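You operate a simulated robot arm through the tools that you are given. There is no shell and no other tool. Be economical: measure what you need, move in short steps, check, and stop when the job is done.

You run a simulated two-armed robot. Do the job below in one go: nothing can be reset, and whatever is moved stays where it is left.

## Task
On the top of the bench under the wall rack, fold the plain cloth in half and then in half again.

The check looks at the end state, three seconds after you hand in, the way a careful person would. Anything else that was tipped, shoved, dropped, spilled or broken makes it a failure. Flat cloth is picked up by pressing the open fingertips on it (5 to 10 N) and closing them slowly along it; thin cloth reads only 2 to 8 mm in the jaws.

## Robot
Two 7-joint arms with two-finger parallel grippers on one trunk, on a base that drives. Base frame: it is fixed to the floor where the robot stands at the start and does not move with it; the origin is under the middle of the robot, x ahead of it, y to its left, z up. Units: m, rad, N and s.
The left shoulder is at the start at [0.07, 0.163, 1.045], the right one opposite. Places, roughly: top of the bench under the wall rack [0.5, -0.1, 0.8]. Payload 3.43 kg a hand.
The TCP of each hand is the grasp point between the finger pads, 0.034 m short of the fingertips. In the tool frame z runs along the fingers and y along their closing line. The gripper opens to 0.128 m. The fingers are 0.024 m wide and 0.012 m thick; the gripper's body (0.048 by 0.13 m) begins 0.096 m behind the TCP.
Orientation is told as [roll, pitch, yaw] about the base's x, y, z axes, in that order, counted from this pose: with the fingers straight down and closing along the base's y, the tool's x points along the base's -x, its y along +y and its z along -z.

## Interface
- The arms move only by the tool arm_command. It takes "left_rows", "right_rows" or both (then of equal length, played together; a hand with none holds still); each is a list that holds one entry, the list of rows, each a list of 7 numbers: the shift along the tool's x, y, z in units of 300 mm (1.0 is 300 mm), then the turn, a rotation vector about the tool's x, y, z in units of 180 degrees (1.0 is 180 degrees), then the gripper command, from -1 (shut) to 1 (fully open), values between in proportion. In form: [[[tx, ty, tz, rx, ry, rz, gripper], ...]]. A call has 1 to 20 rows; each row is the pose to reach, as a shift and turn from the pose commanded when the call began, along the tool's axes at that moment. A call with a number of a shift or a turn outside -1 to 1 is refused whole. Rows are played at 5 a second. More than 0.05 m and 0.15 rad between two rows, or a gripper value outside its range, and nothing of the call is played. Where a pose cannot be reached the arm comes as near as it can. A force on the tool above 40 N (or 10 N above the force at the start of the call, whichever is more), or a blocked arm, ends the call early, and 0.2 s more pass. Each finger travels about 0.153 m/s and halts on what it meets, pressing with about 39 N; the grip force reading is that of the motor and also rises with nothing between the fingers. The clock runs only during rows and for 0.2 s after the last one: add rows that repeat a pose to give the fingers time. It gives the time, the measured TCP pose, the force on the tool (base axes), the opening and the grip force at its end, in the units of the frame above (readings bear some noise).
- Cameras (640 x 400 px; columns grow to the right, rows downward): "scene" is now at [0.1289, 0.015, 1.2536]; the picture's right is [0.20, -0.98, -0.00], its down [-0.72, -0.15, -0.68] and it looks along [0.66, 0.14, -0.74] (base axes); focal length 243 px, centre (320, 200). "left" rides on the left gripper at [0.076, 0.011, -0.16] in its tool frame; the picture's right is [-0.15, 0.99, 0.00], its down [-0.88, -0.13, -0.46] and it looks along [-0.45, -0.07, 0.89] (tool axes); focal length 234 px, centre (320, 200). "right" rides on the right gripper at [0.076, -0.011, -0.16] in its tool frame; the picture's right is [0.15, 0.99, 0.00], its down [-0.88, 0.13, -0.46] and it looks along [-0.45, 0.07, 0.89] (tool axes); focal length 234 px, centre (320, 200). There is no depth. A picture from a camera that has moved, and an enlarged one, comes with that camera's place and axes in the base frame and with its lens.
- snapshot(camera): a new picture of that camera. The clock stands still meanwhile.
- slide_trunk(by): slides the trunk up (or, below 0, down) by that many m; the arms and the scene camera ride with it, the base frame stays. It gives what a move gives, with no picture.
- base_move(legs): drives the robot by 1 to 6 legs, each [ahead, left, turn to the left] in m, m and rad, along the robot's own axes; the way and the turn of a leg run together, so that a leg with both is an arc; at most 1.5 m and 3.142 rad a leg. The arms and the cameras ride along, it lands a little off, and it stops where it bumps. It gives what a move gives.
- pan_tilt(pan, tilt): turns the head with the scene camera to pan (to the left, within 1.501 rad either way) and tilt (down, from -0.506 to 1.204), counted from straight ahead of the robot. It gives what a move gives.
- inspect(camera, box): a new picture of the part [left, top, right, bottom] of that camera's present view, enlarged. The clock stands still meanwhile.
- sign_off(): hands the job in; it is judged then, once.

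Work in short steps. Places have to be worked out from the pictures, the camera data and where the tool is seen: move nearer, look again, correct. Check each grasp and each placing, and mend what went wrong. You have 120 turns and 108 pictures in all, those below and enlarged ones among them. Open the grippers and draw the arms clear of the work before you hand the job in, unless the task says otherwise; then end with one line.

The tools are called after "Call:" by a JSON object that holds its "op" and its "data". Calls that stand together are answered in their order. arm_command: Moves the arms, as the interface text tells. Its arguments: {"type":"object","properties":{"left_rows":{"type":"array","items":{"type":"array","items":{"type":"array","items":{"type":"number"}}}},"right_rows":{"type":"array","items":{"type":"array","items":{"type":"array","items":{"type":"number"}}}}},"required":[]} The other tools are called the same way: slide_trunk (by) slides the trunk up or down; base_move (legs) drives the base; pan_tilt (pan, tilt) turns the head that bears the scene camera; snapshot (camera) takes a picture; inspect (camera, box) takes an enlarged picture of a part of a camera's view; sign_off () hands the job in.

At the start:

```text
clock: 0.0
left_ee_pos: [0.6507, 0.3145, 0.9561]
left_tool_rot: [-0.001, 0.0, 0.002]
left_ft_force: [0.3, -0.1, 0.0]
left_gripper_width: 0.1281
left_gripper_force: 0.0
right_ee_pos: [0.6447, -0.3056, 0.9911]
right_tool_rot: [-0.002, 0.001, 0.0]
right_ft_force: [-0.9, 0.9, 0.2]
right_gripper_width: 0.1282
right_gripper_force: 0.1
trunk travel left (down, up): [-0.525, 0.415]
robot x, y, heading: [0.0004, -0.0015, 0.001]
head pan, tilt: [0.204, 0.827]
```

scene: 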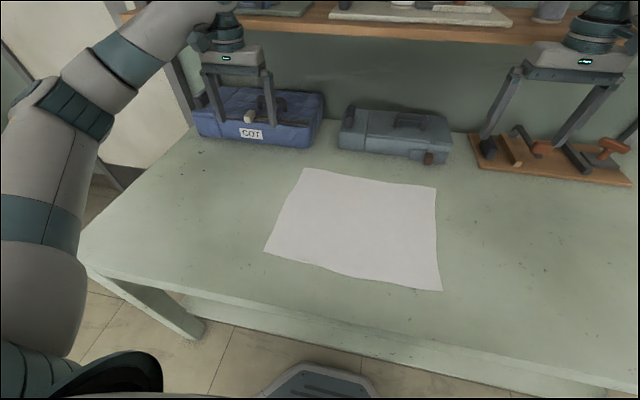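
right: 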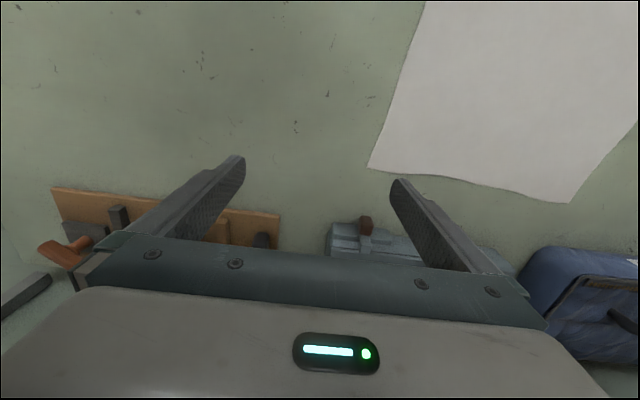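
left: 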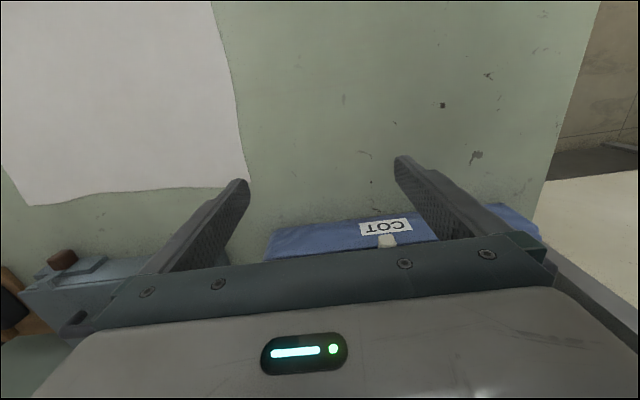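

I place the bench top at about z=0.75. The cloth corners come out near A(0.70,0.19), B(0.70,-0.21), C(0.38,-0.19) and D(0.39,0.21). I'll look down to see how much room the base has at the bench front.

Call:
{"op": "pan_tilt", "data": {"pan": 0.0, "tilt": 1.2}}

Call:
{"op": "snapshot", "data": {"camera": "scene"}}

```text
clock: 0.8
left_ee_pos: [0.6503, 0.3134, 0.9564]
left_tool_rot: [-0.002, 0.0, 0.002]
left_ft_force: [1.5, -0.2, -0.1]
left_gripper_width: 0.1279
left_gripper_force: 0.1
right_ee_pos: [0.6447, -0.3076, 0.9912]
right_tool_rot: [0.001, -0.001, 0.0]
right_ft_force: [0.8, 0.4, 0.1]
right_gripper_width: 0.1278
right_gripper_force: 0.0
trunk travel left (down, up): [-0.525, 0.415]
robot x, y, heading: [0.0009, 0.0033, -0.0]
head pan, tilt: [0.0, 1.201]
```

```text
104 pictures are left
camera scene: at [0.1071, -0.001, 1.2282], right [0.0, -1.0, 0.0], down [-0.93, 0.0, -0.36], along [0.36, 0.0, -0.93], focal length 243 px, centre (320, 200)
```

scene: 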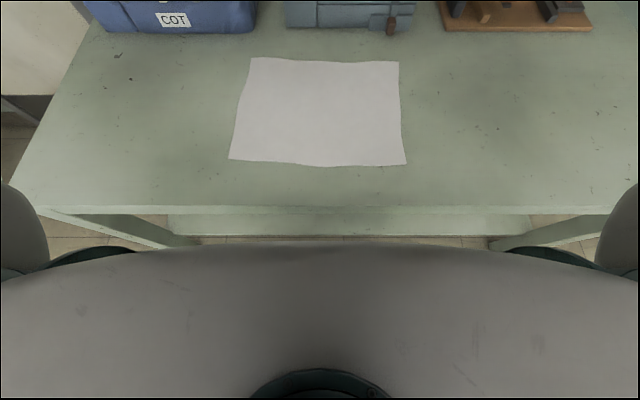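

Both views agree: z=0.75, A(0.71,0.185), B(0.692,-0.212), C(0.376,-0.196), D(0.391,0.205). The plan is to fold left to right first, then near to far. I'll drive left 0.38 m so that the left hand can reach A and the right hand D without crossing.

Call:
{"op": "base_move", "data": {"legs": [[0, 0.38, 0]]}}

Call:
{"op": "pan_tilt", "data": {"pan": -0.35, "tilt": 0.95}}

Call:
{"op": "snapshot", "data": {"camera": "scene"}}

```text
clock: 3.3
left_ee_pos: [0.6477, 0.6995, 0.9568]
left_tool_rot: [0.001, 0.002, 0.004]
left_ft_force: [0.2, -0.2, -0.1]
left_gripper_width: 0.1278
left_gripper_force: 0.1
right_ee_pos: [0.6442, 0.079, 0.9917]
right_tool_rot: [-0.001, 0.0, 0.004]
right_ft_force: [0.3, -1.2, -0.8]
right_gripper_width: 0.1281
right_gripper_force: 0.1
trunk travel left (down, up): [-0.525, 0.415]
robot x, y, heading: [-0.0021, 0.3818, 0.004]
head pan, tilt: [0.0, 1.201]
```

```text
clock: 4.1
left_ee_pos: [0.6478, 0.6998, 0.9564]
left_tool_rot: [0.0, 0.0, 0.006]
left_ft_force: [0.9, 0.6, -0.4]
left_gripper_width: 0.1278
left_gripper_force: 0.1
right_ee_pos: [0.6453, 0.08, 0.9907]
right_tool_rot: [0.002, 0.0, 0.003]
right_ft_force: [0.2, 0.0, 0.0]
right_gripper_width: 0.1279
right_gripper_force: 0.1
trunk travel left (down, up): [-0.525, 0.415]
robot x, y, heading: [-0.0031, 0.3797, 0.005]
head pan, tilt: [-0.351, 0.949]
```

```text
103 pictures are left
camera scene: at [0.1187, 0.3575, 1.2443], right [-0.34, -0.94, 0.0], down [-0.77, 0.28, -0.58], along [0.55, -0.2, -0.81], focal length 243 px, centre (320, 200)
```

scene: 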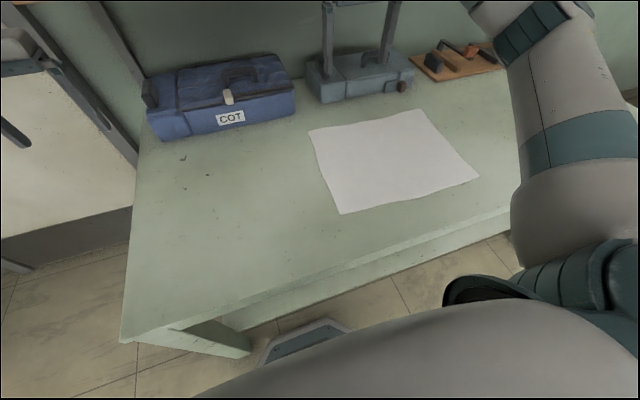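

The robot now stands at y=0.38. I'm moving the right hand above D and bringing the left hand toward A, with the fingers partly closed.

Call:
{"op": "arm_command", "data": {"left_rows": [[[0, -0.13, 0, 0, 0, 0, 0.5], [0, -0.26, 0, 0, 0, 0, 0], [0, -0.39, 0, 0, 0, 0, -0.3], [-0.02, -0.52, 0, 0, 0, 0, -0.5], [-0.04, -0.65, 0, 0, 0, 0, -0.53], [-0.08, -0.78, 0.03, 0, 0, 0, -0.53], [-0.12, -0.9, 0.06, 0, 0, 0, -0.53], [-0.15, -0.98, 0.1, 0, 0, 0, -0.53]]], "right_rows": [[[0.1, 0.05, 0, 0, 0, 0, 0.5], [0.2, 0.1, 0.05, 0, 0, 0, 0], [0.3, 0.14, 0.1, 0, 0, 0, -0.3], [0.4, 0.18, 0.15, 0, 0, 0, -0.5], [0.5, 0.22, 0.2, 0, 0, 0, -0.53], [0.6, 0.26, 0.25, 0, 0, 0, -0.53], [0.7, 0.3, 0.32, 0, 0, 0, -0.53], [0.8, 0.34, 0.4, 0, 0, 0, -0.53]]]}}

Call:
{"op": "snapshot", "data": {"camera": "scene"}}

Call:
{"op": "snapshot", "data": {"camera": "right"}}

```text
clock: 5.9
left_ee_pos: [0.6958, 0.406, 0.9249]
left_tool_rot: [-0.002, 0.001, 0.006]
left_ft_force: [0.4, 1.3, 0.1]
left_gripper_width: 0.0302
left_gripper_force: 0.1
right_ee_pos: [0.4066, 0.1814, 0.8707]
right_tool_rot: [0.001, 0.002, 0.002]
right_ft_force: [-0.4, -0.6, 0.2]
right_gripper_width: 0.03
right_gripper_force: 0.1
trunk travel left (down, up): [-0.525, 0.415]
robot x, y, heading: [-0.0042, 0.3795, 0.005]
head pan, tilt: [-0.351, 0.949]
```

```text
102 pictures are left
camera scene: at [0.1192, 0.357, 1.2443], right [-0.34, -0.94, 0.0], down [-0.77, 0.28, -0.58], along [0.55, -0.2, -0.81], focal length 243 px, centre (320, 200)
```

scene: 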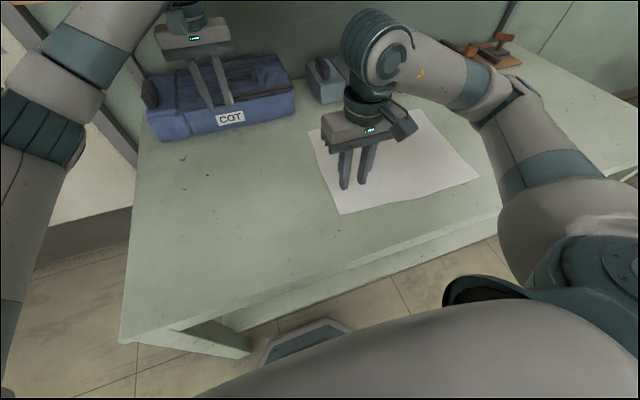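

```text
101 pictures are left
camera right: at [0.3316, 0.1699, 1.0314], right [-0.15, 0.99, 0.0], down [0.88, 0.13, 0.46], along [0.45, 0.07, -0.89], focal length 234 px, centre (320, 200)
```

right: 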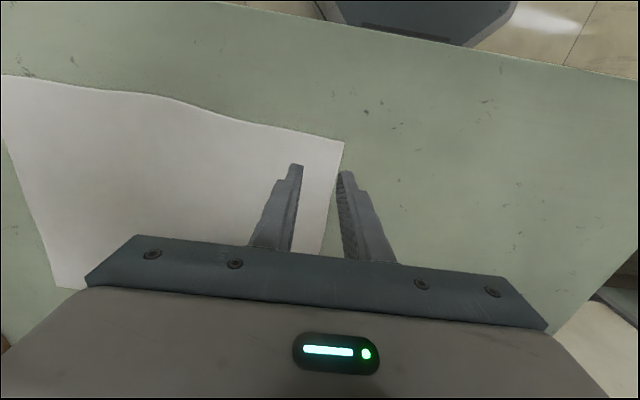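

The right hand is lined up: D measures (0.392,0.208) and the hand is at (0.407,0.181). Next the left hand goes to just above A.

Call:
{"op": "arm_command", "data": {"left_rows": [[[0, -0.15, 0.02, 0, 0, 0, -0.53], [0, -0.3, 0.04, 0, 0, 0, -0.53], [0, -0.45, 0.06, 0, 0, 0, -0.53], [0, -0.6, 0.1, 0, 0, 0, -0.53], [0, -0.73, 0.15, 0, 0, 0, -0.53], [0, -0.83, 0.2, 0, 0, 0, -0.53], [0, -0.83, 0.2, 0, 0, 0, -0.53]]]}}

Call:
{"op": "snapshot", "data": {"camera": "left"}}

Call:
{"op": "snapshot", "data": {"camera": "scene"}}

```text
clock: 7.5
left_ee_pos: [0.6842, 0.1817, 0.8601]
left_tool_rot: [-0.003, -0.003, 0.004]
left_ft_force: [0.1, 0.9, 0.0]
left_gripper_width: 0.0303
left_gripper_force: 0.0
left hand out of reach, approached as far as the arm can: row 5, 6, 7
right_ee_pos: [0.4062, 0.18, 0.8718]
right_tool_rot: [0.001, -0.001, 0.003]
right_ft_force: [-0.8, 0.2, 0.5]
right_gripper_width: 0.0302
right_gripper_force: 0.1
trunk travel left (down, up): [-0.525, 0.415]
robot x, y, heading: [-0.0032, 0.3823, 0.006]
head pan, tilt: [-0.351, 0.949]
```

```text
100 pictures are left
camera left: at [0.6075, 0.192, 1.0183], right [0.14, 0.99, 0.0], down [0.88, -0.13, 0.46], along [0.45, -0.07, -0.89], focal length 234 px, centre (320, 200)
```

left: 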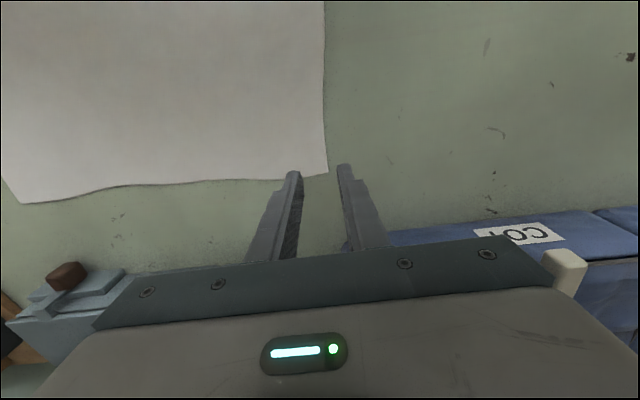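

```text
99 pictures are left
camera scene: at [0.1178, 0.3569, 1.2444], right [-0.34, -0.94, 0.0], down [-0.76, 0.28, -0.58], along [0.55, -0.2, -0.81], focal length 243 px, centre (320, 200)
```

scene: 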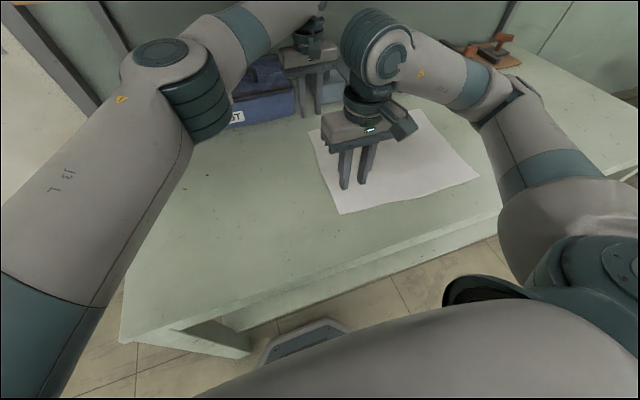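

A measures (0.708,0.186), but the left arm is at its reach limit. I'll shift the base 0.07 right and 0.03 ahead.

Call:
{"op": "base_move", "data": {"legs": [[0.03, -0.07, 0]]}}

```text
clock: 8.6
left_ee_pos: [0.7154, 0.1114, 0.8577]
left_tool_rot: [-0.003, -0.002, 0.003]
left_ft_force: [-0.1, 0.2, -0.1]
left_gripper_width: 0.0302
left_gripper_force: 0.0
right_ee_pos: [0.4367, 0.1093, 0.8712]
right_tool_rot: [0.001, 0.001, 0.004]
right_ft_force: [-0.1, 1.2, -0.2]
right_gripper_width: 0.0304
right_gripper_force: 0.0
trunk travel left (down, up): [-0.525, 0.415]
robot x, y, heading: [0.0278, 0.3121, 0.005]
head pan, tilt: [-0.351, 0.949]
```

The base has moved, so I'm bringing both hands to about 2 mm above pressing height at their corners.

Call:
{"op": "arm_command", "data": {"left_rows": [[[0.035, 0.076, 0.06, 0, 0, 0, -0.53], [0.075, 0.152, 0.127, 0, 0, 0, -0.53], [0.075, 0.152, 0.127, 0, 0, 0, -0.53]]], "right_rows": [[[0.05, 0.118, 0.08, 0, 0, 0, -0.53], [0.1, 0.236, 0.17, 0, 0, 0, -0.53], [0.1, 0.236, 0.17, 0, 0, 0, -0.53]]]}}

Call:
{"op": "snapshot", "data": {"camera": "left"}}

Call:
{"op": "snapshot", "data": {"camera": "right"}}

```text
clock: 9.3
left_ee_pos: [0.6912, 0.1562, 0.8207]
left_tool_rot: [-0.002, -0.004, 0.001]
left_ft_force: [-0.8, -0.1, -0.8]
left_gripper_width: 0.0299
left_gripper_force: 0.0
right_ee_pos: [0.4077, 0.181, 0.8191]
right_tool_rot: [0.0, 0.0, 0.003]
right_ft_force: [0.3, 0.5, -0.4]
right_gripper_width: 0.0301
right_gripper_force: 0.1
trunk travel left (down, up): [-0.525, 0.415]
robot x, y, heading: [0.0294, 0.314, 0.001]
head pan, tilt: [-0.351, 0.949]
```

```text
98 pictures are left
camera left: at [0.615, 0.1672, 0.9795], right [0.14, 0.99, 0.0], down [0.88, -0.13, 0.46], along [0.45, -0.07, -0.89], focal length 234 px, centre (320, 200)
```

left: 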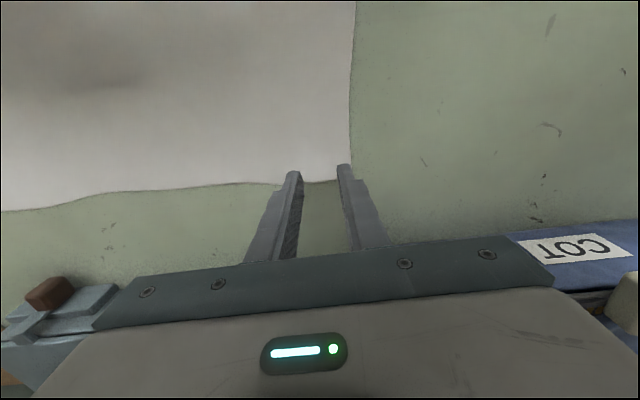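

```text
97 pictures are left
camera right: at [0.3321, 0.1704, 0.9788], right [-0.15, 0.99, 0.0], down [0.88, 0.13, 0.46], along [0.45, 0.07, -0.89], focal length 234 px, centre (320, 200)
```

right: 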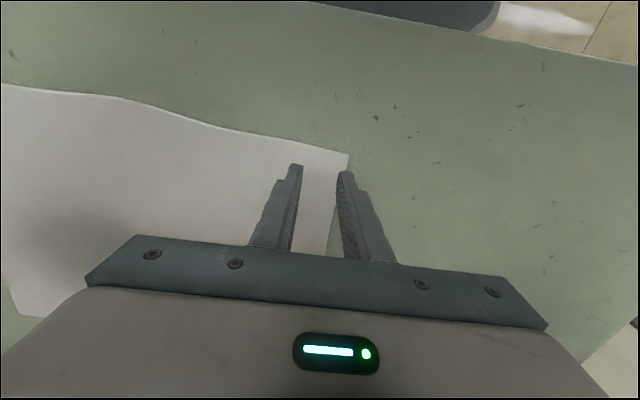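

Both outer fingers sit right at the cloth edge, so I'll shift inward a few mm and descend to near contact.

Call:
{"op": "arm_command", "data": {"left_rows": [[[0, -0.015, 0.05, 0, 0, 0, -0.53], [0, -0.015, 0.1, 0, 0, 0, -0.53], [0, -0.015, 0.115, 0, 0, 0, -0.53], [0, -0.015, 0.115, 0, 0, 0, -0.53]]], "right_rows": [[[0, -0.03, 0.05, 0, 0, 0, -0.53], [0, -0.03, 0.095, 0, 0, 0, -0.53], [0, -0.03, 0.11, 0, 0, 0, -0.53], [0, -0.03, 0.11, 0, 0, 0, -0.53]]]}}

```text
clock: 10.3
left_ee_pos: [0.6917, 0.1541, 0.7868]
left_tool_rot: [-0.001, -0.002, 0.004]
left_ft_force: [-0.3, -0.7, 0.1]
left_gripper_width: 0.03
left_gripper_force: 0.1
right_ee_pos: [0.4083, 0.1722, 0.7866]
right_tool_rot: [0.001, 0.002, 0.006]
right_ft_force: [-0.5, -0.3, 0.0]
right_gripper_width: 0.0299
right_gripper_force: 0.0
trunk travel left (down, up): [-0.525, 0.415]
robot x, y, heading: [0.0307, 0.314, 0.006]
head pan, tilt: [-0.351, 0.949]
```

No contact yet, so I'm lowering both hands in small steps.

Call:
{"op": "arm_command", "data": {"left_rows": [[[0, 0, 0.008, 0, 0, 0, -0.53], [0, 0, 0.012, 0, 0, 0, -0.53], [0, 0, 0.012, 0, 0, 0, -0.53]]], "right_rows": [[[0, 0, 0.008, 0, 0, 0, -0.53], [0, 0, 0.012, 0, 0, 0, -0.53], [0, 0, 0.012, 0, 0, 0, -0.53]]]}}

```text
clock: 11.2
left_ee_pos: [0.6915, 0.1524, 0.7853]
left_tool_rot: [-0.004, -0.005, 0.001]
left_ft_force: [2.5, 1.2, 12.4]
left_gripper_width: 0.0301
left_gripper_force: 0.4
right_ee_pos: [0.4069, 0.1736, 0.7861]
right_tool_rot: [0.0, -0.005, 0.004]
right_ft_force: [4.9, -2.9, 28.8]
right_gripper_width: 0.03
right_gripper_force: 0.2
trunk travel left (down, up): [-0.525, 0.415]
robot x, y, heading: [0.0295, 0.3113, 0.007]
head pan, tilt: [-0.351, 0.949]
```

Contact is at TCP z≈0.7855, with 29 N on the right hand, which is too much. I'll back the right off 1.9 mm and the left 0.4 mm.

Call:
{"op": "arm_command", "data": {"left_rows": [[[0, 0, -0.0013, 0, 0, 0, -0.53], [0, 0, -0.0013, 0, 0, 0, -0.53]]], "right_rows": [[[0, 0, -0.0063, 0, 0, 0, -0.53], [0, 0, -0.0063, 0, 0, 0, -0.53]]]}}

```text
clock: 11.8
left_ee_pos: [0.6913, 0.1536, 0.7851]
left_tool_rot: [-0.005, -0.005, 0.003]
left_ft_force: [3.5, 1.7, 21.9]
left_gripper_width: 0.0301
left_gripper_force: 0.2
right_ee_pos: [0.4053, 0.172, 0.7858]
right_tool_rot: [-0.003, 0.0, 0.006]
right_ft_force: [0.8, 0.1, 1.5]
right_gripper_width: 0.03
right_gripper_force: 0.1
trunk travel left (down, up): [-0.525, 0.415]
robot x, y, heading: [0.0272, 0.3138, 0.006]
head pan, tilt: [-0.351, 0.949]
```

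Now the left reads 22 N and the right 1.5 N, so I'm trimming both toward about 8 N.

Call:
{"op": "arm_command", "data": {"left_rows": [[[0, 0, -0.0035, 0, 0, 0, -0.53], [0, 0, -0.0035, 0, 0, 0, -0.53], [0, 0, -0.0035, 0, 0, 0, -0.53]]], "right_rows": [[[0, 0, 0.002, 0, 0, 0, -0.53], [0, 0, 0.002, 0, 0, 0, -0.53], [0, 0, 0.002, 0, 0, 0, -0.53]]]}}

```text
clock: 12.6
left_ee_pos: [0.6898, 0.1548, 0.7857]
left_tool_rot: [-0.001, -0.003, 0.004]
left_ft_force: [2.7, 1.4, 16.7]
left_gripper_width: 0.0304
left_gripper_force: 0.4
right_ee_pos: [0.4056, 0.172, 0.7858]
right_tool_rot: [-0.001, -0.003, 0.004]
right_ft_force: [0.4, -0.1, 0.8]
right_gripper_width: 0.0301
right_gripper_force: 0.1
trunk travel left (down, up): [-0.525, 0.415]
robot x, y, heading: [0.0279, 0.3132, 0.004]
head pan, tilt: [-0.351, 0.949]
```

One more trim for each hand.

Call:
{"op": "arm_command", "data": {"left_rows": [[[0, 0, -0.005, 0, 0, 0, -0.53], [0, 0, -0.005, 0, 0, 0, -0.53], [0, 0, -0.005, 0, 0, 0, -0.53]]], "right_rows": [[[0, 0, 0.0027, 0, 0, 0, -0.53], [0, 0, 0.0027, 0, 0, 0, -0.53], [0, 0, 0.0027, 0, 0, 0, -0.53]]]}}

```text
clock: 13.3
left_ee_pos: [0.6907, 0.1518, 0.7866]
left_tool_rot: [-0.001, 0.0, 0.003]
left_ft_force: [0.0, 0.8, 0.0]
left_gripper_width: 0.0299
left_gripper_force: 0.0
right_ee_pos: [0.4066, 0.1718, 0.7856]
right_tool_rot: [0.001, -0.002, 0.004]
right_ft_force: [-2.5, -0.2, 21.8]
right_gripper_width: 0.0303
right_gripper_force: 0.1
trunk travel left (down, up): [-0.525, 0.415]
robot x, y, heading: [0.0272, 0.3091, 0.008]
head pan, tilt: [-0.351, 0.949]
```

Call:
{"op": "arm_command", "data": {"left_rows": [[[0, 0, 0.003, 0, 0, 0, -0.53], [0, 0, 0.003, 0, 0, 0, -0.53], [0, 0, 0.003, 0, 0, 0, -0.53]]], "right_rows": [[[0, 0, -0.0014, 0, 0, 0, -0.53], [0, 0, -0.0014, 0, 0, 0, -0.53], [0, 0, -0.0014, 0, 0, 0, -0.53]]]}}

```text
clock: 14.2
left_ee_pos: [0.6907, 0.1522, 0.787]
left_tool_rot: [-0.001, -0.004, 0.002]
left_ft_force: [-0.1, -0.1, -0.1]
left_gripper_width: 0.03
left_gripper_force: 0.1
right_ee_pos: [0.4066, 0.1724, 0.7848]
right_tool_rot: [0.001, -0.001, 0.003]
right_ft_force: [-0.6, -0.4, 20.0]
right_gripper_width: 0.0299
right_gripper_force: 0.1
trunk travel left (down, up): [-0.525, 0.415]
robot x, y, heading: [0.0295, 0.3119, 0.006]
head pan, tilt: [-0.351, 0.949]
```

Call:
{"op": "arm_command", "data": {"left_rows": [[[0, 0, 0.0025, 0, 0, 0, -0.53], [0, 0, 0.0025, 0, 0, 0, -0.53], [0, 0, 0.0025, 0, 0, 0, -0.53]]], "right_rows": [[[0, 0, -0.0015, 0, 0, 0, -0.53], [0, 0, -0.0015, 0, 0, 0, -0.53], [0, 0, -0.0015, 0, 0, 0, -0.53]]]}}

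```text
clock: 14.9
left_ee_pos: [0.6916, 0.1529, 0.7857]
left_tool_rot: [-0.002, -0.004, 0.005]
left_ft_force: [-0.5, 0.6, 6.0]
left_gripper_width: 0.0301
left_gripper_force: 0.1
right_ee_pos: [0.4063, 0.1717, 0.7858]
right_tool_rot: [-0.001, -0.003, 0.004]
right_ft_force: [1.6, 1.0, 12.4]
right_gripper_width: 0.0301
right_gripper_force: 0.0
trunk travel left (down, up): [-0.525, 0.415]
robot x, y, heading: [0.032, 0.3127, 0.004]
head pan, tilt: [-0.351, 0.949]
```

The left presses with 6 N and the right with 12 N, which is close enough. I'm easing the right a hair and closing both slowly.

Call:
{"op": "arm_command", "data": {"left_rows": [[[0, 0, 0.0002, 0, 0, 0, -0.6], [0, 0, 0.0002, 0, 0, 0, -0.66], [0, 0, 0.0002, 0, 0, 0, -0.72], [0, 0, 0.0002, 0, 0, 0, -0.78], [0, 0, 0.0002, 0, 0, 0, -0.84], [0, 0, 0.0002, 0, 0, 0, -0.9], [0, 0, 0.0002, 0, 0, 0, -0.95], [0, 0, 0.0002, 0, 0, 0, -1], [0, 0, 0.0002, 0, 0, 0, -1], [0, 0, 0.0002, 0, 0, 0, -1]]], "right_rows": [[[0, 0, -0.0005, 0, 0, 0, -0.6], [0, 0, -0.0005, 0, 0, 0, -0.66], [0, 0, -0.0005, 0, 0, 0, -0.72], [0, 0, -0.0005, 0, 0, 0, -0.78], [0, 0, -0.0005, 0, 0, 0, -0.84], [0, 0, -0.0005, 0, 0, 0, -0.9], [0, 0, -0.0005, 0, 0, 0, -0.95], [0, 0, -0.0005, 0, 0, 0, -1], [0, 0, -0.0005, 0, 0, 0, -1], [0, 0, -0.0005, 0, 0, 0, -1]]]}}

Call:
{"op": "snapshot", "data": {"camera": "left"}}

Call:
{"op": "snapshot", "data": {"camera": "right"}}

```text
clock: 17.1
left_ee_pos: [0.693, 0.1516, 0.785]
left_tool_rot: [-0.002, -0.004, 0.003]
left_ft_force: [-0.9, 0.4, 6.5]
left_gripper_width: 0.0023
left_gripper_force: 37.0
right_ee_pos: [0.4063, 0.1733, 0.7852]
right_tool_rot: [0.0, -0.003, 0.004]
right_ft_force: [0.1, 0.8, 11.2]
right_gripper_width: 0.0022
right_gripper_force: 37.0
trunk travel left (down, up): [-0.525, 0.415]
robot x, y, heading: [0.0321, 0.3184, 0.007]
head pan, tilt: [-0.351, 0.949]
```

```text
96 pictures are left
camera left: at [0.6152, 0.1635, 0.944], right [0.14, 0.99, 0.0], down [0.88, -0.13, 0.46], along [0.45, -0.07, -0.89], focal length 234 px, centre (320, 200)
```

left: 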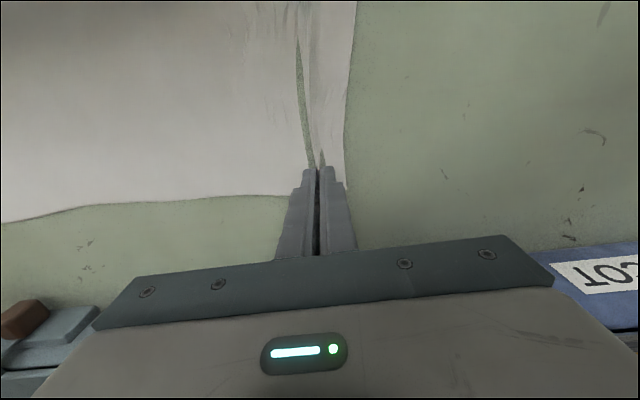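

```text
95 pictures are left
camera right: at [0.3306, 0.1618, 0.9458], right [-0.15, 0.99, 0.0], down [0.88, 0.13, 0.46], along [0.45, 0.07, -0.89], focal length 234 px, centre (320, 200)
```

right: 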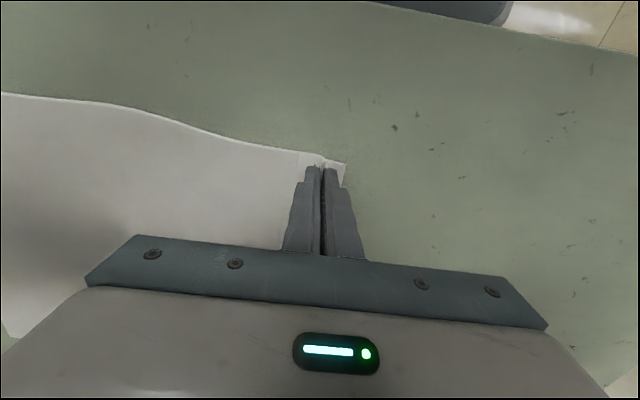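

Both grips hold cloth at 2.2 mm. I'm lifting both hands together along an arc up and toward the centre, then checking.

Call:
{"op": "arm_command", "data": {"left_rows": [[[0, -0.005, -0.07, 0, 0, 0, -1], [0, -0.019, -0.142, 0, 0, 0, -1], [0, -0.043, -0.21, 0, 0, 0, -1], [0, -0.073, -0.275, 0, 0, 0, -1], [0, -0.115, -0.335, 0, 0, 0, -1], [0, -0.16, -0.39, 0, 0, 0, -1], [0, -0.16, -0.39, 0, 0, 0, -1]]], "right_rows": [[[0, -0.005, -0.07, 0, 0, 0, -1], [0, -0.019, -0.142, 0, 0, 0, -1], [0, -0.043, -0.21, 0, 0, 0, -1], [0, -0.073, -0.275, 0, 0, 0, -1], [0, -0.115, -0.335, 0, 0, 0, -1], [0, -0.16, -0.39, 0, 0, 0, -1], [0, -0.16, -0.39, 0, 0, 0, -1]]]}}

Call:
{"op": "snapshot", "data": {"camera": "scene"}}

Call:
{"op": "snapshot", "data": {"camera": "left"}}

```text
clock: 18.8
left_ee_pos: [0.6945, 0.105, 0.8992]
left_tool_rot: [-0.002, 0.0, 0.002]
left_ft_force: [-0.6, 0.5, -0.3]
left_gripper_width: 0.002
left_gripper_force: 37.2
right_ee_pos: [0.4074, 0.1237, 0.8995]
right_tool_rot: [0.002, 0.001, 0.003]
right_ft_force: [0.8, -0.1, -0.5]
right_gripper_width: 0.0021
right_gripper_force: 36.7
trunk travel left (down, up): [-0.525, 0.415]
robot x, y, heading: [0.0256, 0.3148, 0.005]
head pan, tilt: [-0.351, 0.949]
```

```text
94 pictures are left
camera scene: at [0.1498, 0.2871, 1.2442], right [-0.34, -0.94, 0.0], down [-0.77, 0.28, -0.58], along [0.55, -0.2, -0.81], focal length 243 px, centre (320, 200)
```

scene: 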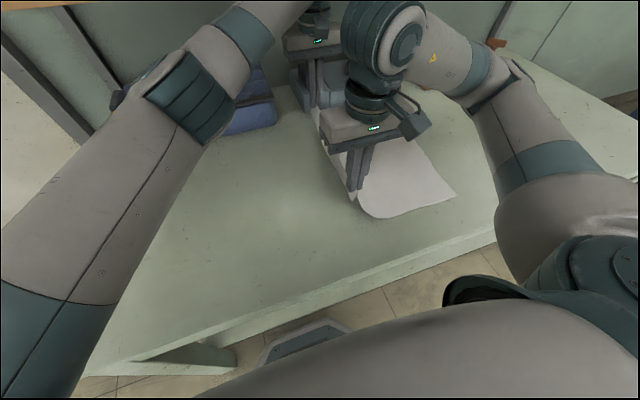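

```text
93 pictures are left
camera left: at [0.6176, 0.1158, 1.0598], right [0.14, 0.99, 0.0], down [0.88, -0.13, 0.46], along [0.45, -0.07, -0.89], focal length 234 px, centre (320, 200)
```

left: 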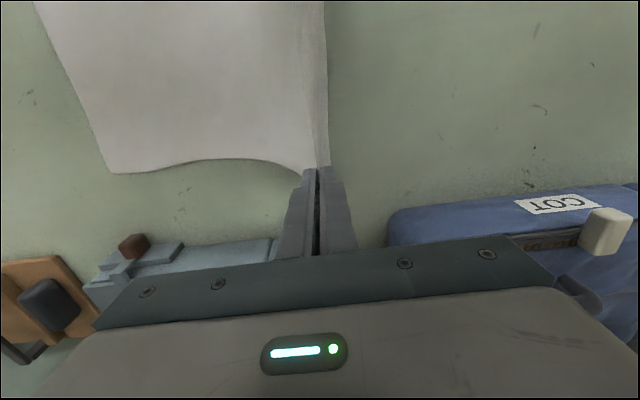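

Both corners are lifted cleanly. Now the base drives 0.234 m right to carry them over.

Call:
{"op": "base_move", "data": {"legs": [[-0.01, -0.234, 0]]}}

Call:
{"op": "snapshot", "data": {"camera": "scene"}}

Call:
{"op": "snapshot", "data": {"camera": "left"}}

Call:
{"op": "snapshot", "data": {"camera": "right"}}

```text
clock: 20.5
left_ee_pos: [0.684, -0.1352, 0.9002]
left_tool_rot: [-0.002, -0.002, 0.004]
left_ft_force: [-1.3, -1.3, -0.5]
left_gripper_width: 0.0021
left_gripper_force: 37.1
right_ee_pos: [0.3977, -0.1155, 0.9006]
right_tool_rot: [0.0, 0.001, 0.003]
right_ft_force: [0.0, -0.6, 1.0]
right_gripper_width: 0.002
right_gripper_force: 36.6
trunk travel left (down, up): [-0.525, 0.415]
robot x, y, heading: [0.0191, 0.0765, 0.005]
head pan, tilt: [-0.351, 0.949]
```

```text
92 pictures are left
camera scene: at [0.1396, 0.047, 1.2443], right [-0.34, -0.94, 0.0], down [-0.76, 0.28, -0.58], along [0.55, -0.2, -0.81], focal length 243 px, centre (320, 200)
```

scene: 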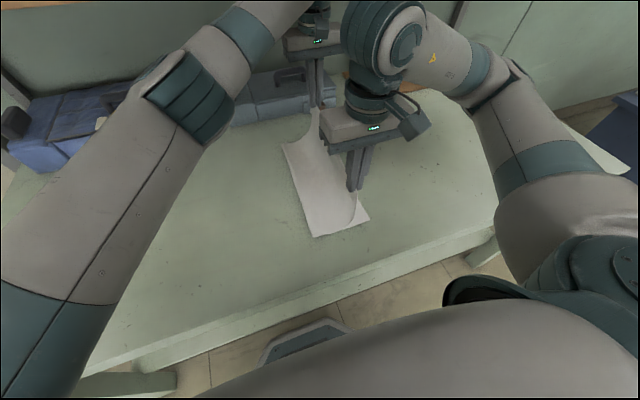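

```text
91 pictures are left
camera left: at [0.6072, -0.1248, 1.06], right [0.14, 0.99, 0.0], down [0.88, -0.13, 0.46], along [0.45, -0.07, -0.89], focal length 234 px, centre (320, 200)
```

left: 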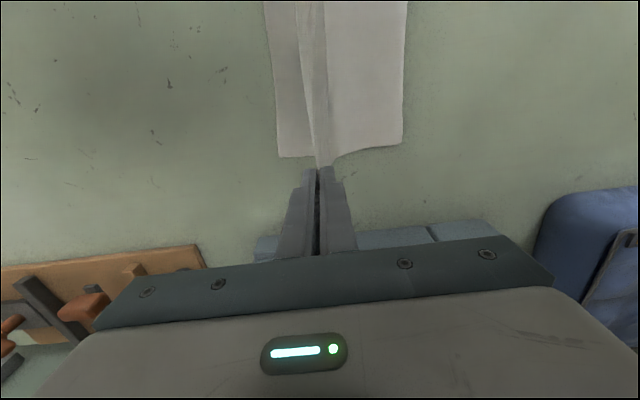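

```text
90 pictures are left
camera right: at [0.3223, -0.1268, 1.0608], right [-0.15, 0.99, 0.0], down [0.88, 0.13, 0.46], along [0.45, 0.07, -0.89], focal length 234 px, centre (320, 200)
```

right: 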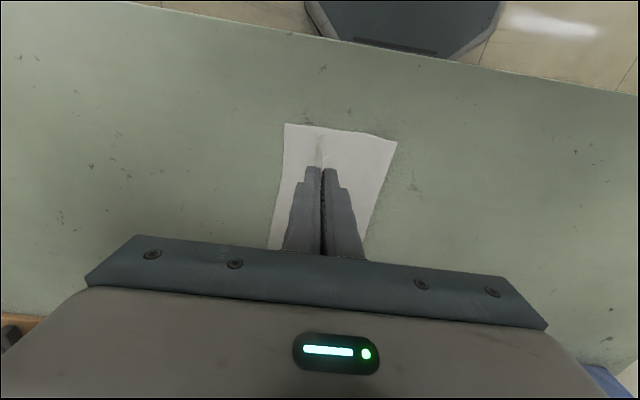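

Looking underneath, the lower layer's right edge is now at B(0.691,-0.193) and C(0.377,-0.162). The grip targets are left (0.675,-0.174) and right (0.391,-0.142). I'll lower first, then finish the travel.

Call:
{"op": "arm_command", "data": {"left_rows": [[[0, 0, 0.06, 0, 0, 0, -1], [0.01, -0.01, 0.12, 0, 0, 0, -1], [0.02, -0.02, 0.18, 0, 0, 0, -1], [0.027, -0.03, 0.22, 0, 0, 0, -1]]], "right_rows": [[[0, 0, 0.06, 0, 0, 0, -1], [0.01, 0, 0.12, 0, 0, 0, -1], [0.02, 0.0, 0.18, 0, 0, 0, -1], [0.024, 0.01, 0.22, 0, 0, 0, -1]]]}}

Call:
{"op": "base_move", "data": {"legs": [[0, -0.03, 0]]}}

Call:
{"op": "snapshot", "data": {"camera": "left"}}

Call:
{"op": "snapshot", "data": {"camera": "right"}}

```text
clock: 21.5
left_ee_pos: [0.6761, -0.1449, 0.8344]
left_tool_rot: [-0.002, 0.0, 0.002]
left_ft_force: [0.1, 0.0, 0.5]
left_gripper_width: 0.002
left_gripper_force: 37.2
right_ee_pos: [0.3967, -0.1114, 0.8344]
right_tool_rot: [-0.001, 0.002, 0.004]
right_ft_force: [0.1, -0.6, -0.2]
right_gripper_width: 0.002
right_gripper_force: 37.2
right hand out of reach, approached as far as the arm can: row 4
trunk travel left (down, up): [-0.525, 0.415]
robot x, y, heading: [0.0209, 0.0743, 0.004]
head pan, tilt: [-0.351, 0.949]
```

```text
clock: 22.4
left_ee_pos: [0.6776, -0.1742, 0.835]
left_tool_rot: [-0.002, -0.003, 0.003]
left_ft_force: [0.0, -0.1, -0.3]
left_gripper_width: 0.0021
left_gripper_force: 37.4
right_ee_pos: [0.3968, -0.1425, 0.8333]
right_tool_rot: [0.0, 0.005, 0.004]
right_ft_force: [-0.1, 1.2, -0.4]
right_gripper_width: 0.0021
right_gripper_force: 36.7
trunk travel left (down, up): [-0.525, 0.415]
robot x, y, heading: [0.0218, 0.0443, 0.008]
head pan, tilt: [-0.351, 0.949]
```

```text
89 pictures are left
camera left: at [0.5999, -0.1636, 0.9933], right [0.14, 0.99, 0.0], down [0.88, -0.13, 0.46], along [0.45, -0.07, -0.89], focal length 234 px, centre (320, 200)
```

left: 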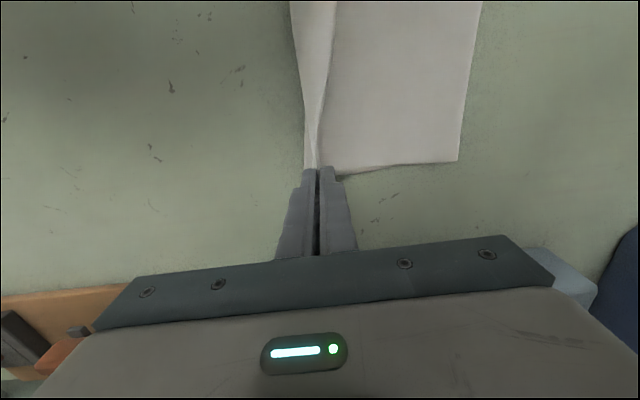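

```text
88 pictures are left
camera right: at [0.3221, -0.1522, 0.9947], right [-0.15, 0.99, 0.0], down [0.88, 0.13, 0.45], along [0.45, 0.07, -0.89], focal length 234 px, centre (320, 200)
```

right: 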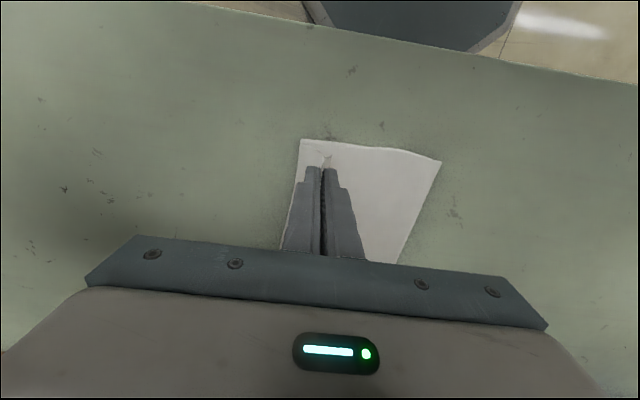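

The hands are placed well, but the right arm is at its near limit. I'll back the base 0.012 m and compensate with the left hand as they lower.

Call:
{"op": "base_move", "data": {"legs": [[-0.012, 0, 0]]}}

```text
clock: 23.1
left_ee_pos: [0.664, -0.1731, 0.8348]
left_tool_rot: [-0.001, -0.002, 0.003]
left_ft_force: [-0.5, -0.7, 0.0]
left_gripper_width: 0.0022
left_gripper_force: 36.8
right_ee_pos: [0.3853, -0.1413, 0.8337]
right_tool_rot: [0.0, 0.004, 0.003]
right_ft_force: [-0.5, -0.9, 0.8]
right_gripper_width: 0.0023
right_gripper_force: 36.9
trunk travel left (down, up): [-0.525, 0.415]
robot x, y, heading: [0.0106, 0.0399, 0.007]
head pan, tilt: [-0.351, 0.949]
```

Call:
{"op": "arm_command", "data": {"left_rows": [[[-0.02, 0, 0.05, 0, 0, 0, -1], [-0.037, 0, 0.1, 0, 0, 0, -1], [-0.037, 0, 0.14, 0, 0, 0, -1], [-0.037, 0, 0.14, 0, 0, 0, -1]]], "right_rows": [[[-0.01, 0, 0.05, 0, 0, 0, -1], [-0.03, 0, 0.1, 0, 0, 0, -1], [-0.03, 0, 0.14, 0, 0, 0, -1], [-0.03, 0, 0.14, 0, 0, 0, -1]]]}}

Call:
{"op": "snapshot", "data": {"camera": "left"}}

Call:
{"op": "snapshot", "data": {"camera": "right"}}

```text
clock: 24.1
left_ee_pos: [0.6759, -0.1731, 0.7927]
left_tool_rot: [-0.002, -0.003, 0.005]
left_ft_force: [-0.9, 0.4, 0.1]
left_gripper_width: 0.0025
left_gripper_force: 36.4
right_ee_pos: [0.3942, -0.1415, 0.7924]
right_tool_rot: [0.001, 0.003, 0.005]
right_ft_force: [0.2, -0.3, 0.3]
right_gripper_width: 0.0023
right_gripper_force: 36.6
trunk travel left (down, up): [-0.525, 0.415]
robot x, y, heading: [0.0084, 0.0441, 0.003]
head pan, tilt: [-0.351, 0.949]
```

```text
87 pictures are left
camera left: at [0.5997, -0.1625, 0.9512], right [0.14, 0.99, 0.0], down [0.88, -0.13, 0.46], along [0.45, -0.07, -0.89], focal length 234 px, centre (320, 200)
```

left: 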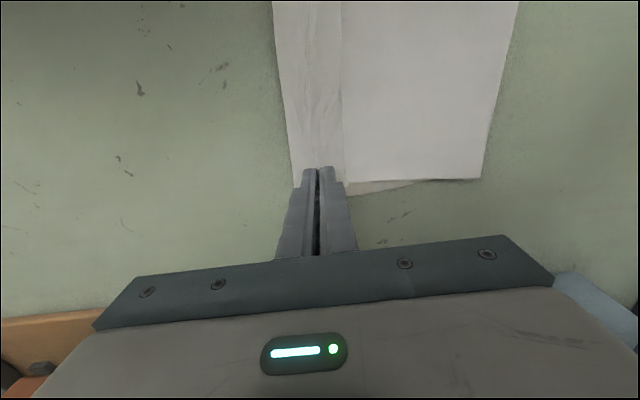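

```text
86 pictures are left
camera right: at [0.3186, -0.1511, 0.9532], right [-0.15, 0.99, 0.0], down [0.88, 0.13, 0.45], along [0.45, 0.07, -0.89], focal length 234 px, centre (320, 200)
```

right: 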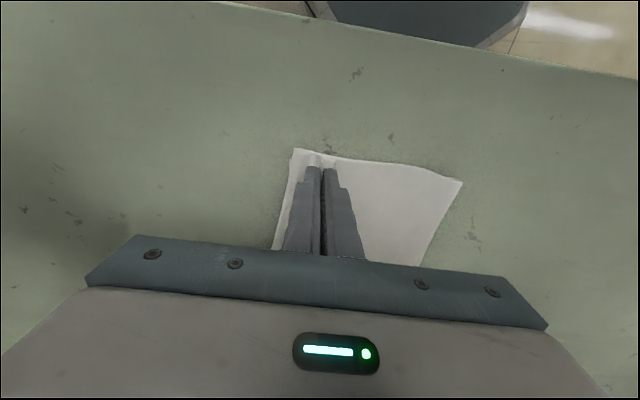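

The top flap lines up with the lower edge. I'm lowering the last few mm and opening slowly, so the opening fingers spread the ruck back out.

Call:
{"op": "arm_command", "data": {"left_rows": [[[0, 0, 0.008, 0, 0, 0, -1], [0, 0, 0.015, 0, 0, 0, -1], [0, 0, 0.015, 0, 0, 0, -0.95], [0, 0, 0.015, 0, 0, 0, -0.9], [0, 0, 0.015, 0, 0, 0, -0.8], [0, 0, 0.015, 0, 0, 0, -0.7], [0, 0, 0.015, 0, 0, 0, -0.6], [0, 0, 0.015, 0, 0, 0, -0.5]]], "right_rows": [[[0, 0, 0.008, 0, 0, 0, -1], [0, 0, 0.015, 0, 0, 0, -1], [0, 0, 0.015, 0, 0, 0, -0.95], [0, 0, 0.015, 0, 0, 0, -0.9], [0, 0, 0.015, 0, 0, 0, -0.8], [0, 0, 0.015, 0, 0, 0, -0.7], [0, 0, 0.015, 0, 0, 0, -0.6], [0, 0, 0.015, 0, 0, 0, -0.5]]]}}

Call:
{"op": "snapshot", "data": {"camera": "left"}}

Call:
{"op": "snapshot", "data": {"camera": "right"}}

```text
clock: 25.9
left_ee_pos: [0.6759, -0.1724, 0.7886]
left_tool_rot: [-0.001, -0.002, 0.004]
left_ft_force: [-0.2, 0.0, 0.5]
left_gripper_width: 0.0319
left_gripper_force: 0.2
right_ee_pos: [0.3934, -0.1402, 0.7886]
right_tool_rot: [0.001, 0.003, 0.003]
right_ft_force: [0.2, -0.9, 5.7]
right_gripper_width: 0.0308
right_gripper_force: 0.0
trunk travel left (down, up): [-0.525, 0.415]
robot x, y, heading: [0.005, 0.0423, 0.0]
head pan, tilt: [-0.351, 0.949]
```

```text
85 pictures are left
camera left: at [0.5994, -0.1626, 0.947], right [0.14, 0.99, 0.0], down [0.88, -0.13, 0.46], along [0.45, -0.07, -0.89], focal length 234 px, centre (320, 200)
```

left: 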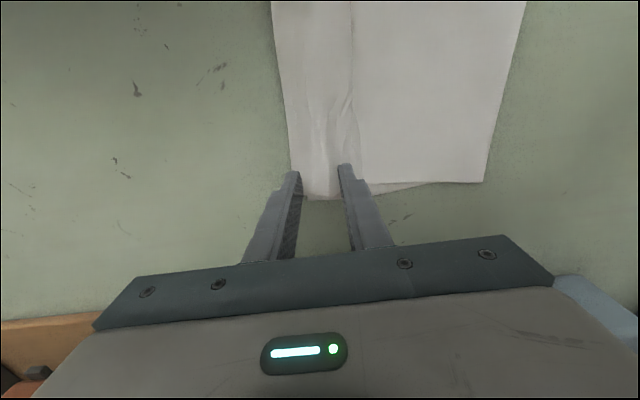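

```text
84 pictures are left
camera right: at [0.3187, -0.1512, 0.9486], right [-0.15, 0.99, 0.0], down [0.88, 0.13, 0.45], along [0.45, 0.07, -0.89], focal length 234 px, centre (320, 200)
```

right: 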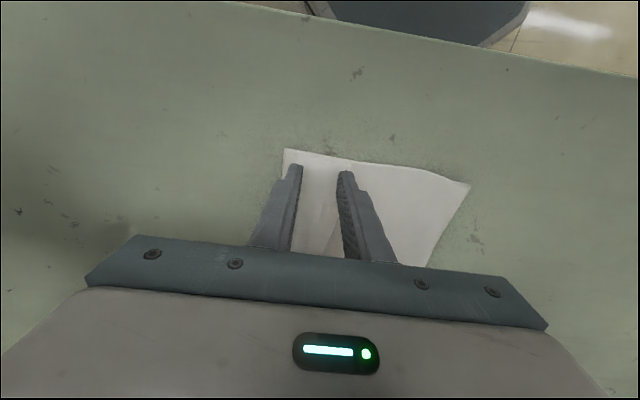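

Released neatly. I'm raising both hands, and the left also retreats so I can view the result.

Call:
{"op": "arm_command", "data": {"left_rows": [[[0, 0, -0.06, 0, 0, 0, -0.5], [0, 0, -0.15, 0, 0, 0, -0.5], [0, 0.1, -0.25, 0, 0, 0, -0.5], [0, 0.25, -0.35, 0, 0, 0, -0.5], [0, 0.4, -0.4, 0, 0, 0, -0.5], [0, 0.55, -0.4, 0, 0, 0, -0.5], [0, 0.7, -0.4, 0, 0, 0, -0.5], [0, 0.85, -0.4, 0, 0, 0, -0.5], [0, 1, -0.4, 0, 0, 0, -0.5]]], "right_rows": [[[0, 0, -0.06, 0, 0, 0, -0.5], [0, 0, -0.15, 0, 0, 0, -0.5], [0, 0, -0.25, 0, 0, 0, -0.5], [0, -0.12, -0.35, 0, 0, 0, -0.5], [0, -0.25, -0.4, 0, 0, 0, -0.5], [0, -0.4, -0.4, 0, 0, 0, -0.5], [0, -0.52, -0.4, 0, 0, 0, -0.5], [0, -0.65, -0.4, 0, 0, 0, -0.5], [0, -0.8, -0.4, 0, 0, 0, -0.5]]]}}

Call:
{"op": "pan_tilt", "data": {"pan": -0.25, "tilt": 1.0}}

Call:
{"op": "snapshot", "data": {"camera": "scene"}}

```text
refused: row 4 steps farther than a row can; nothing moved
```

```text
clock: 26.6
left_ee_pos: [0.676, -0.1731, 0.788]
left_tool_rot: [0.0, -0.001, 0.004]
left_ft_force: [0.4, -0.2, 0.8]
left_gripper_width: 0.0318
left_gripper_force: 0.2
right_ee_pos: [0.3944, -0.1405, 0.7875]
right_tool_rot: [0.0, 0.003, 0.003]
right_ft_force: [0.1, -1.4, 5.9]
right_gripper_width: 0.0307
right_gripper_force: 0.0
trunk travel left (down, up): [-0.525, 0.415]
robot x, y, heading: [0.0077, 0.0466, 0.004]
head pan, tilt: [-0.25, 1.0]
```

```text
83 pictures are left
camera scene: at [0.1265, 0.026, 1.2408], right [-0.24, -0.97, 0.0], down [-0.82, 0.21, -0.54], along [0.52, -0.13, -0.84], focal length 243 px, centre (320, 200)
```

scene: 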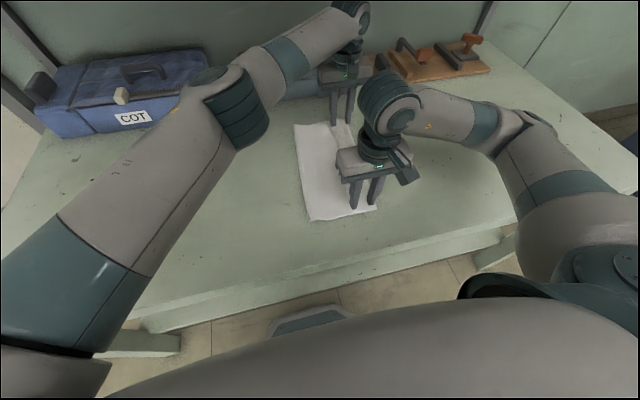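

That call was refused for step size, so I'm redoing it with smaller steps.

Call:
{"op": "arm_command", "data": {"left_rows": [[[0, 0, -0.06, 0, 0, 0, -0.5], [0, 0, -0.15, 0, 0, 0, -0.5], [0, 0.08, -0.25, 0, 0, 0, -0.5], [0, 0.2, -0.33, 0, 0, 0, -0.5], [0, 0.34, -0.38, 0, 0, 0, -0.5], [0, 0.48, -0.4, 0, 0, 0, -0.5], [0, 0.62, -0.4, 0, 0, 0, -0.5], [0, 0.76, -0.4, 0, 0, 0, -0.5], [0, 0.9, -0.4, 0, 0, 0, -0.5]]], "right_rows": [[[0, 0, -0.06, 0, 0, 0, -0.5], [0, 0, -0.15, 0, 0, 0, -0.5], [0, 0, -0.25, 0, 0, 0, -0.5], [0, -0.12, -0.33, 0, 0, 0, -0.5], [0, -0.25, -0.38, 0, 0, 0, -0.5], [0, -0.38, -0.4, 0, 0, 0, -0.5], [0, -0.5, -0.4, 0, 0, 0, -0.5], [0, -0.62, -0.4, 0, 0, 0, -0.5], [0, -0.75, -0.4, 0, 0, 0, -0.5]]]}}

Call:
{"op": "snapshot", "data": {"camera": "scene"}}

Call:
{"op": "inspect", "data": {"camera": "scene", "box": [240, 80, 440, 250]}}

```text
clock: 28.6
left_ee_pos: [0.6733, 0.0964, 0.9095]
left_tool_rot: [-0.004, -0.004, 0.003]
left_ft_force: [-0.1, 0.3, 0.4]
left_gripper_width: 0.0318
left_gripper_force: 0.1
right_ee_pos: [0.3922, -0.3657, 0.9088]
right_tool_rot: [-0.002, 0.001, 0.004]
right_ft_force: [-0.7, -0.4, 0.1]
right_gripper_width: 0.0319
right_gripper_force: 0.0
trunk travel left (down, up): [-0.525, 0.415]
robot x, y, heading: [0.0067, 0.0428, 0.003]
head pan, tilt: [-0.25, 1.0]
```

```text
82 pictures are left
camera scene: at [0.1258, 0.0269, 1.2409], right [-0.24, -0.97, 0.0], down [-0.82, 0.2, -0.54], along [0.52, -0.13, -0.84], focal length 243 px, centre (320, 200)
```

scene: 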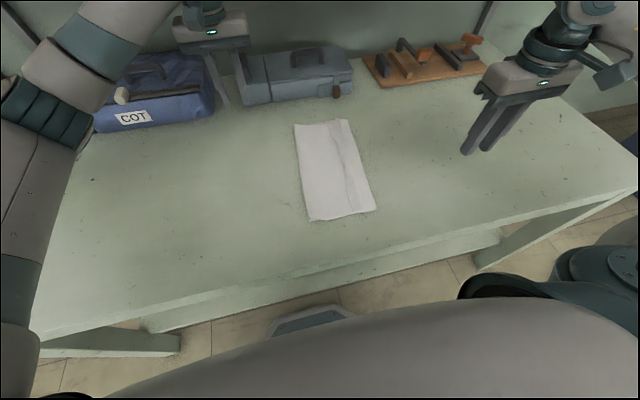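

```text
2.35 times, centred on (340, 165) of scene
camera zoom: at [0.1258, 0.0269, 1.2409], right [-0.24, -0.97, 0.0], down [-0.82, 0.2, -0.54], along [0.52, -0.13, -0.84], focal length 571 px, centre (273, 282)
```

zoom: 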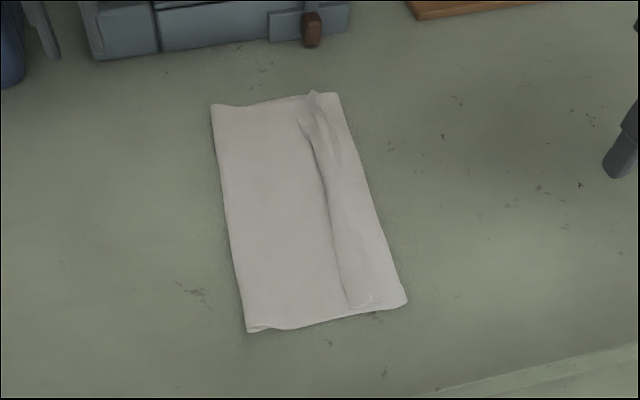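

There's a hem about 5 cm wide folded back on top along the right side. The material outside the grip flipped over when it was laid down. I need to unroll it, so I'll move the base right and look from the hand cameras.

Call:
{"op": "base_move", "data": {"legs": [[-0.012, -0.12, 0]]}}

Call:
{"op": "arm_command", "data": {"left_rows": [[[0, -0.1, 0, 0, 0, 0, -0.8], [0, -0.2, 0, 0, 0, 0, -1], [0, -0.3, 0, 0, 0, 0, -1], [0, -0.36, 0, 0, 0, 0, -1], [0, -0.36, 0, 0, 0, 0, -1], [0, -0.36, 0, 0, 0, 0, -1], [0, -0.36, 0, 0, 0, 0, -1]]], "right_rows": [[[0, 0.15, 0, 0, 0, 0, -0.8], [0, 0.3, 0, 0, 0, 0, -1], [0, 0.45, 0, 0, 0, 0, -1], [0, 0.6, 0, 0, 0, 0, -1], [0, 0.75, 0, 0, 0, 0, -1], [0, 0.9, 0, 0, 0, 0, -1], [0, 1, 0, 0, 0, 0, -1]]]}}

Call:
{"op": "snapshot", "data": {"camera": "left"}}

Call:
{"op": "snapshot", "data": {"camera": "right"}}

```text
clock: 29.8
left_ee_pos: [0.6618, -0.0238, 0.9082]
left_tool_rot: [-0.002, -0.003, 0.004]
left_ft_force: [0.2, 0.2, 0.2]
left_gripper_width: 0.032
left_gripper_force: 0.2
right_ee_pos: [0.3817, -0.4854, 0.9069]
right_tool_rot: [0.001, 0.005, 0.006]
right_ft_force: [0.1, 0.2, 0.1]
right_gripper_width: 0.0321
right_gripper_force: 0.1
trunk travel left (down, up): [-0.525, 0.415]
robot x, y, heading: [-0.0027, -0.075, 0.003]
head pan, tilt: [-0.25, 1.0]
```

```text
clock: 31.4
left_ee_pos: [0.6644, -0.1329, 0.9069]
left_tool_rot: [-0.004, -0.002, 0.005]
left_ft_force: [-0.4, -0.6, -0.6]
left_gripper_width: 0.0
left_gripper_force: 32.9
right_ee_pos: [0.3804, -0.1842, 0.9067]
right_tool_rot: [0.0, 0.004, 0.003]
right_ft_force: [-0.5, 0.7, 0.2]
right_gripper_width: 0.0
right_gripper_force: 32.4
trunk travel left (down, up): [-0.525, 0.415]
robot x, y, heading: [-0.0032, -0.0777, 0.007]
head pan, tilt: [-0.25, 1.0]
```

```text
80 pictures are left
camera left: at [0.588, -0.1215, 1.066], right [0.14, 0.99, 0.0], down [0.88, -0.12, 0.46], along [0.45, -0.07, -0.89], focal length 234 px, centre (320, 200)
```

left: 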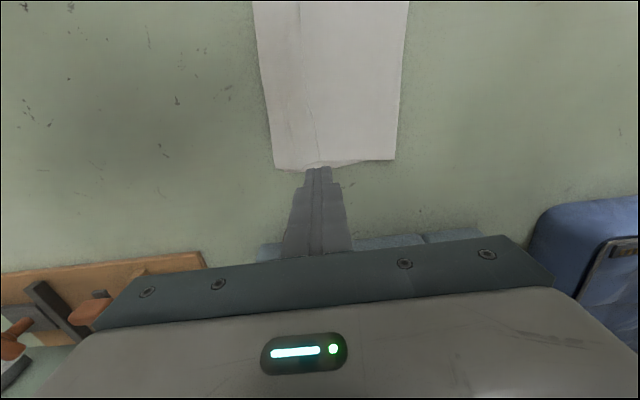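

```text
79 pictures are left
camera right: at [0.3063, -0.1936, 1.0674], right [-0.15, 0.99, 0.0], down [0.88, 0.13, 0.45], along [0.45, 0.07, -0.89], focal length 234 px, centre (320, 200)
```

right: 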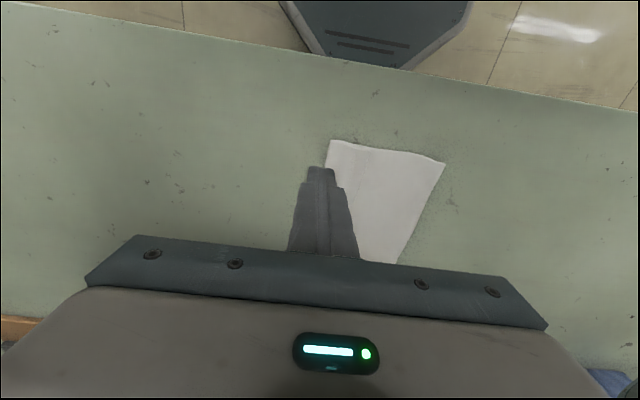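

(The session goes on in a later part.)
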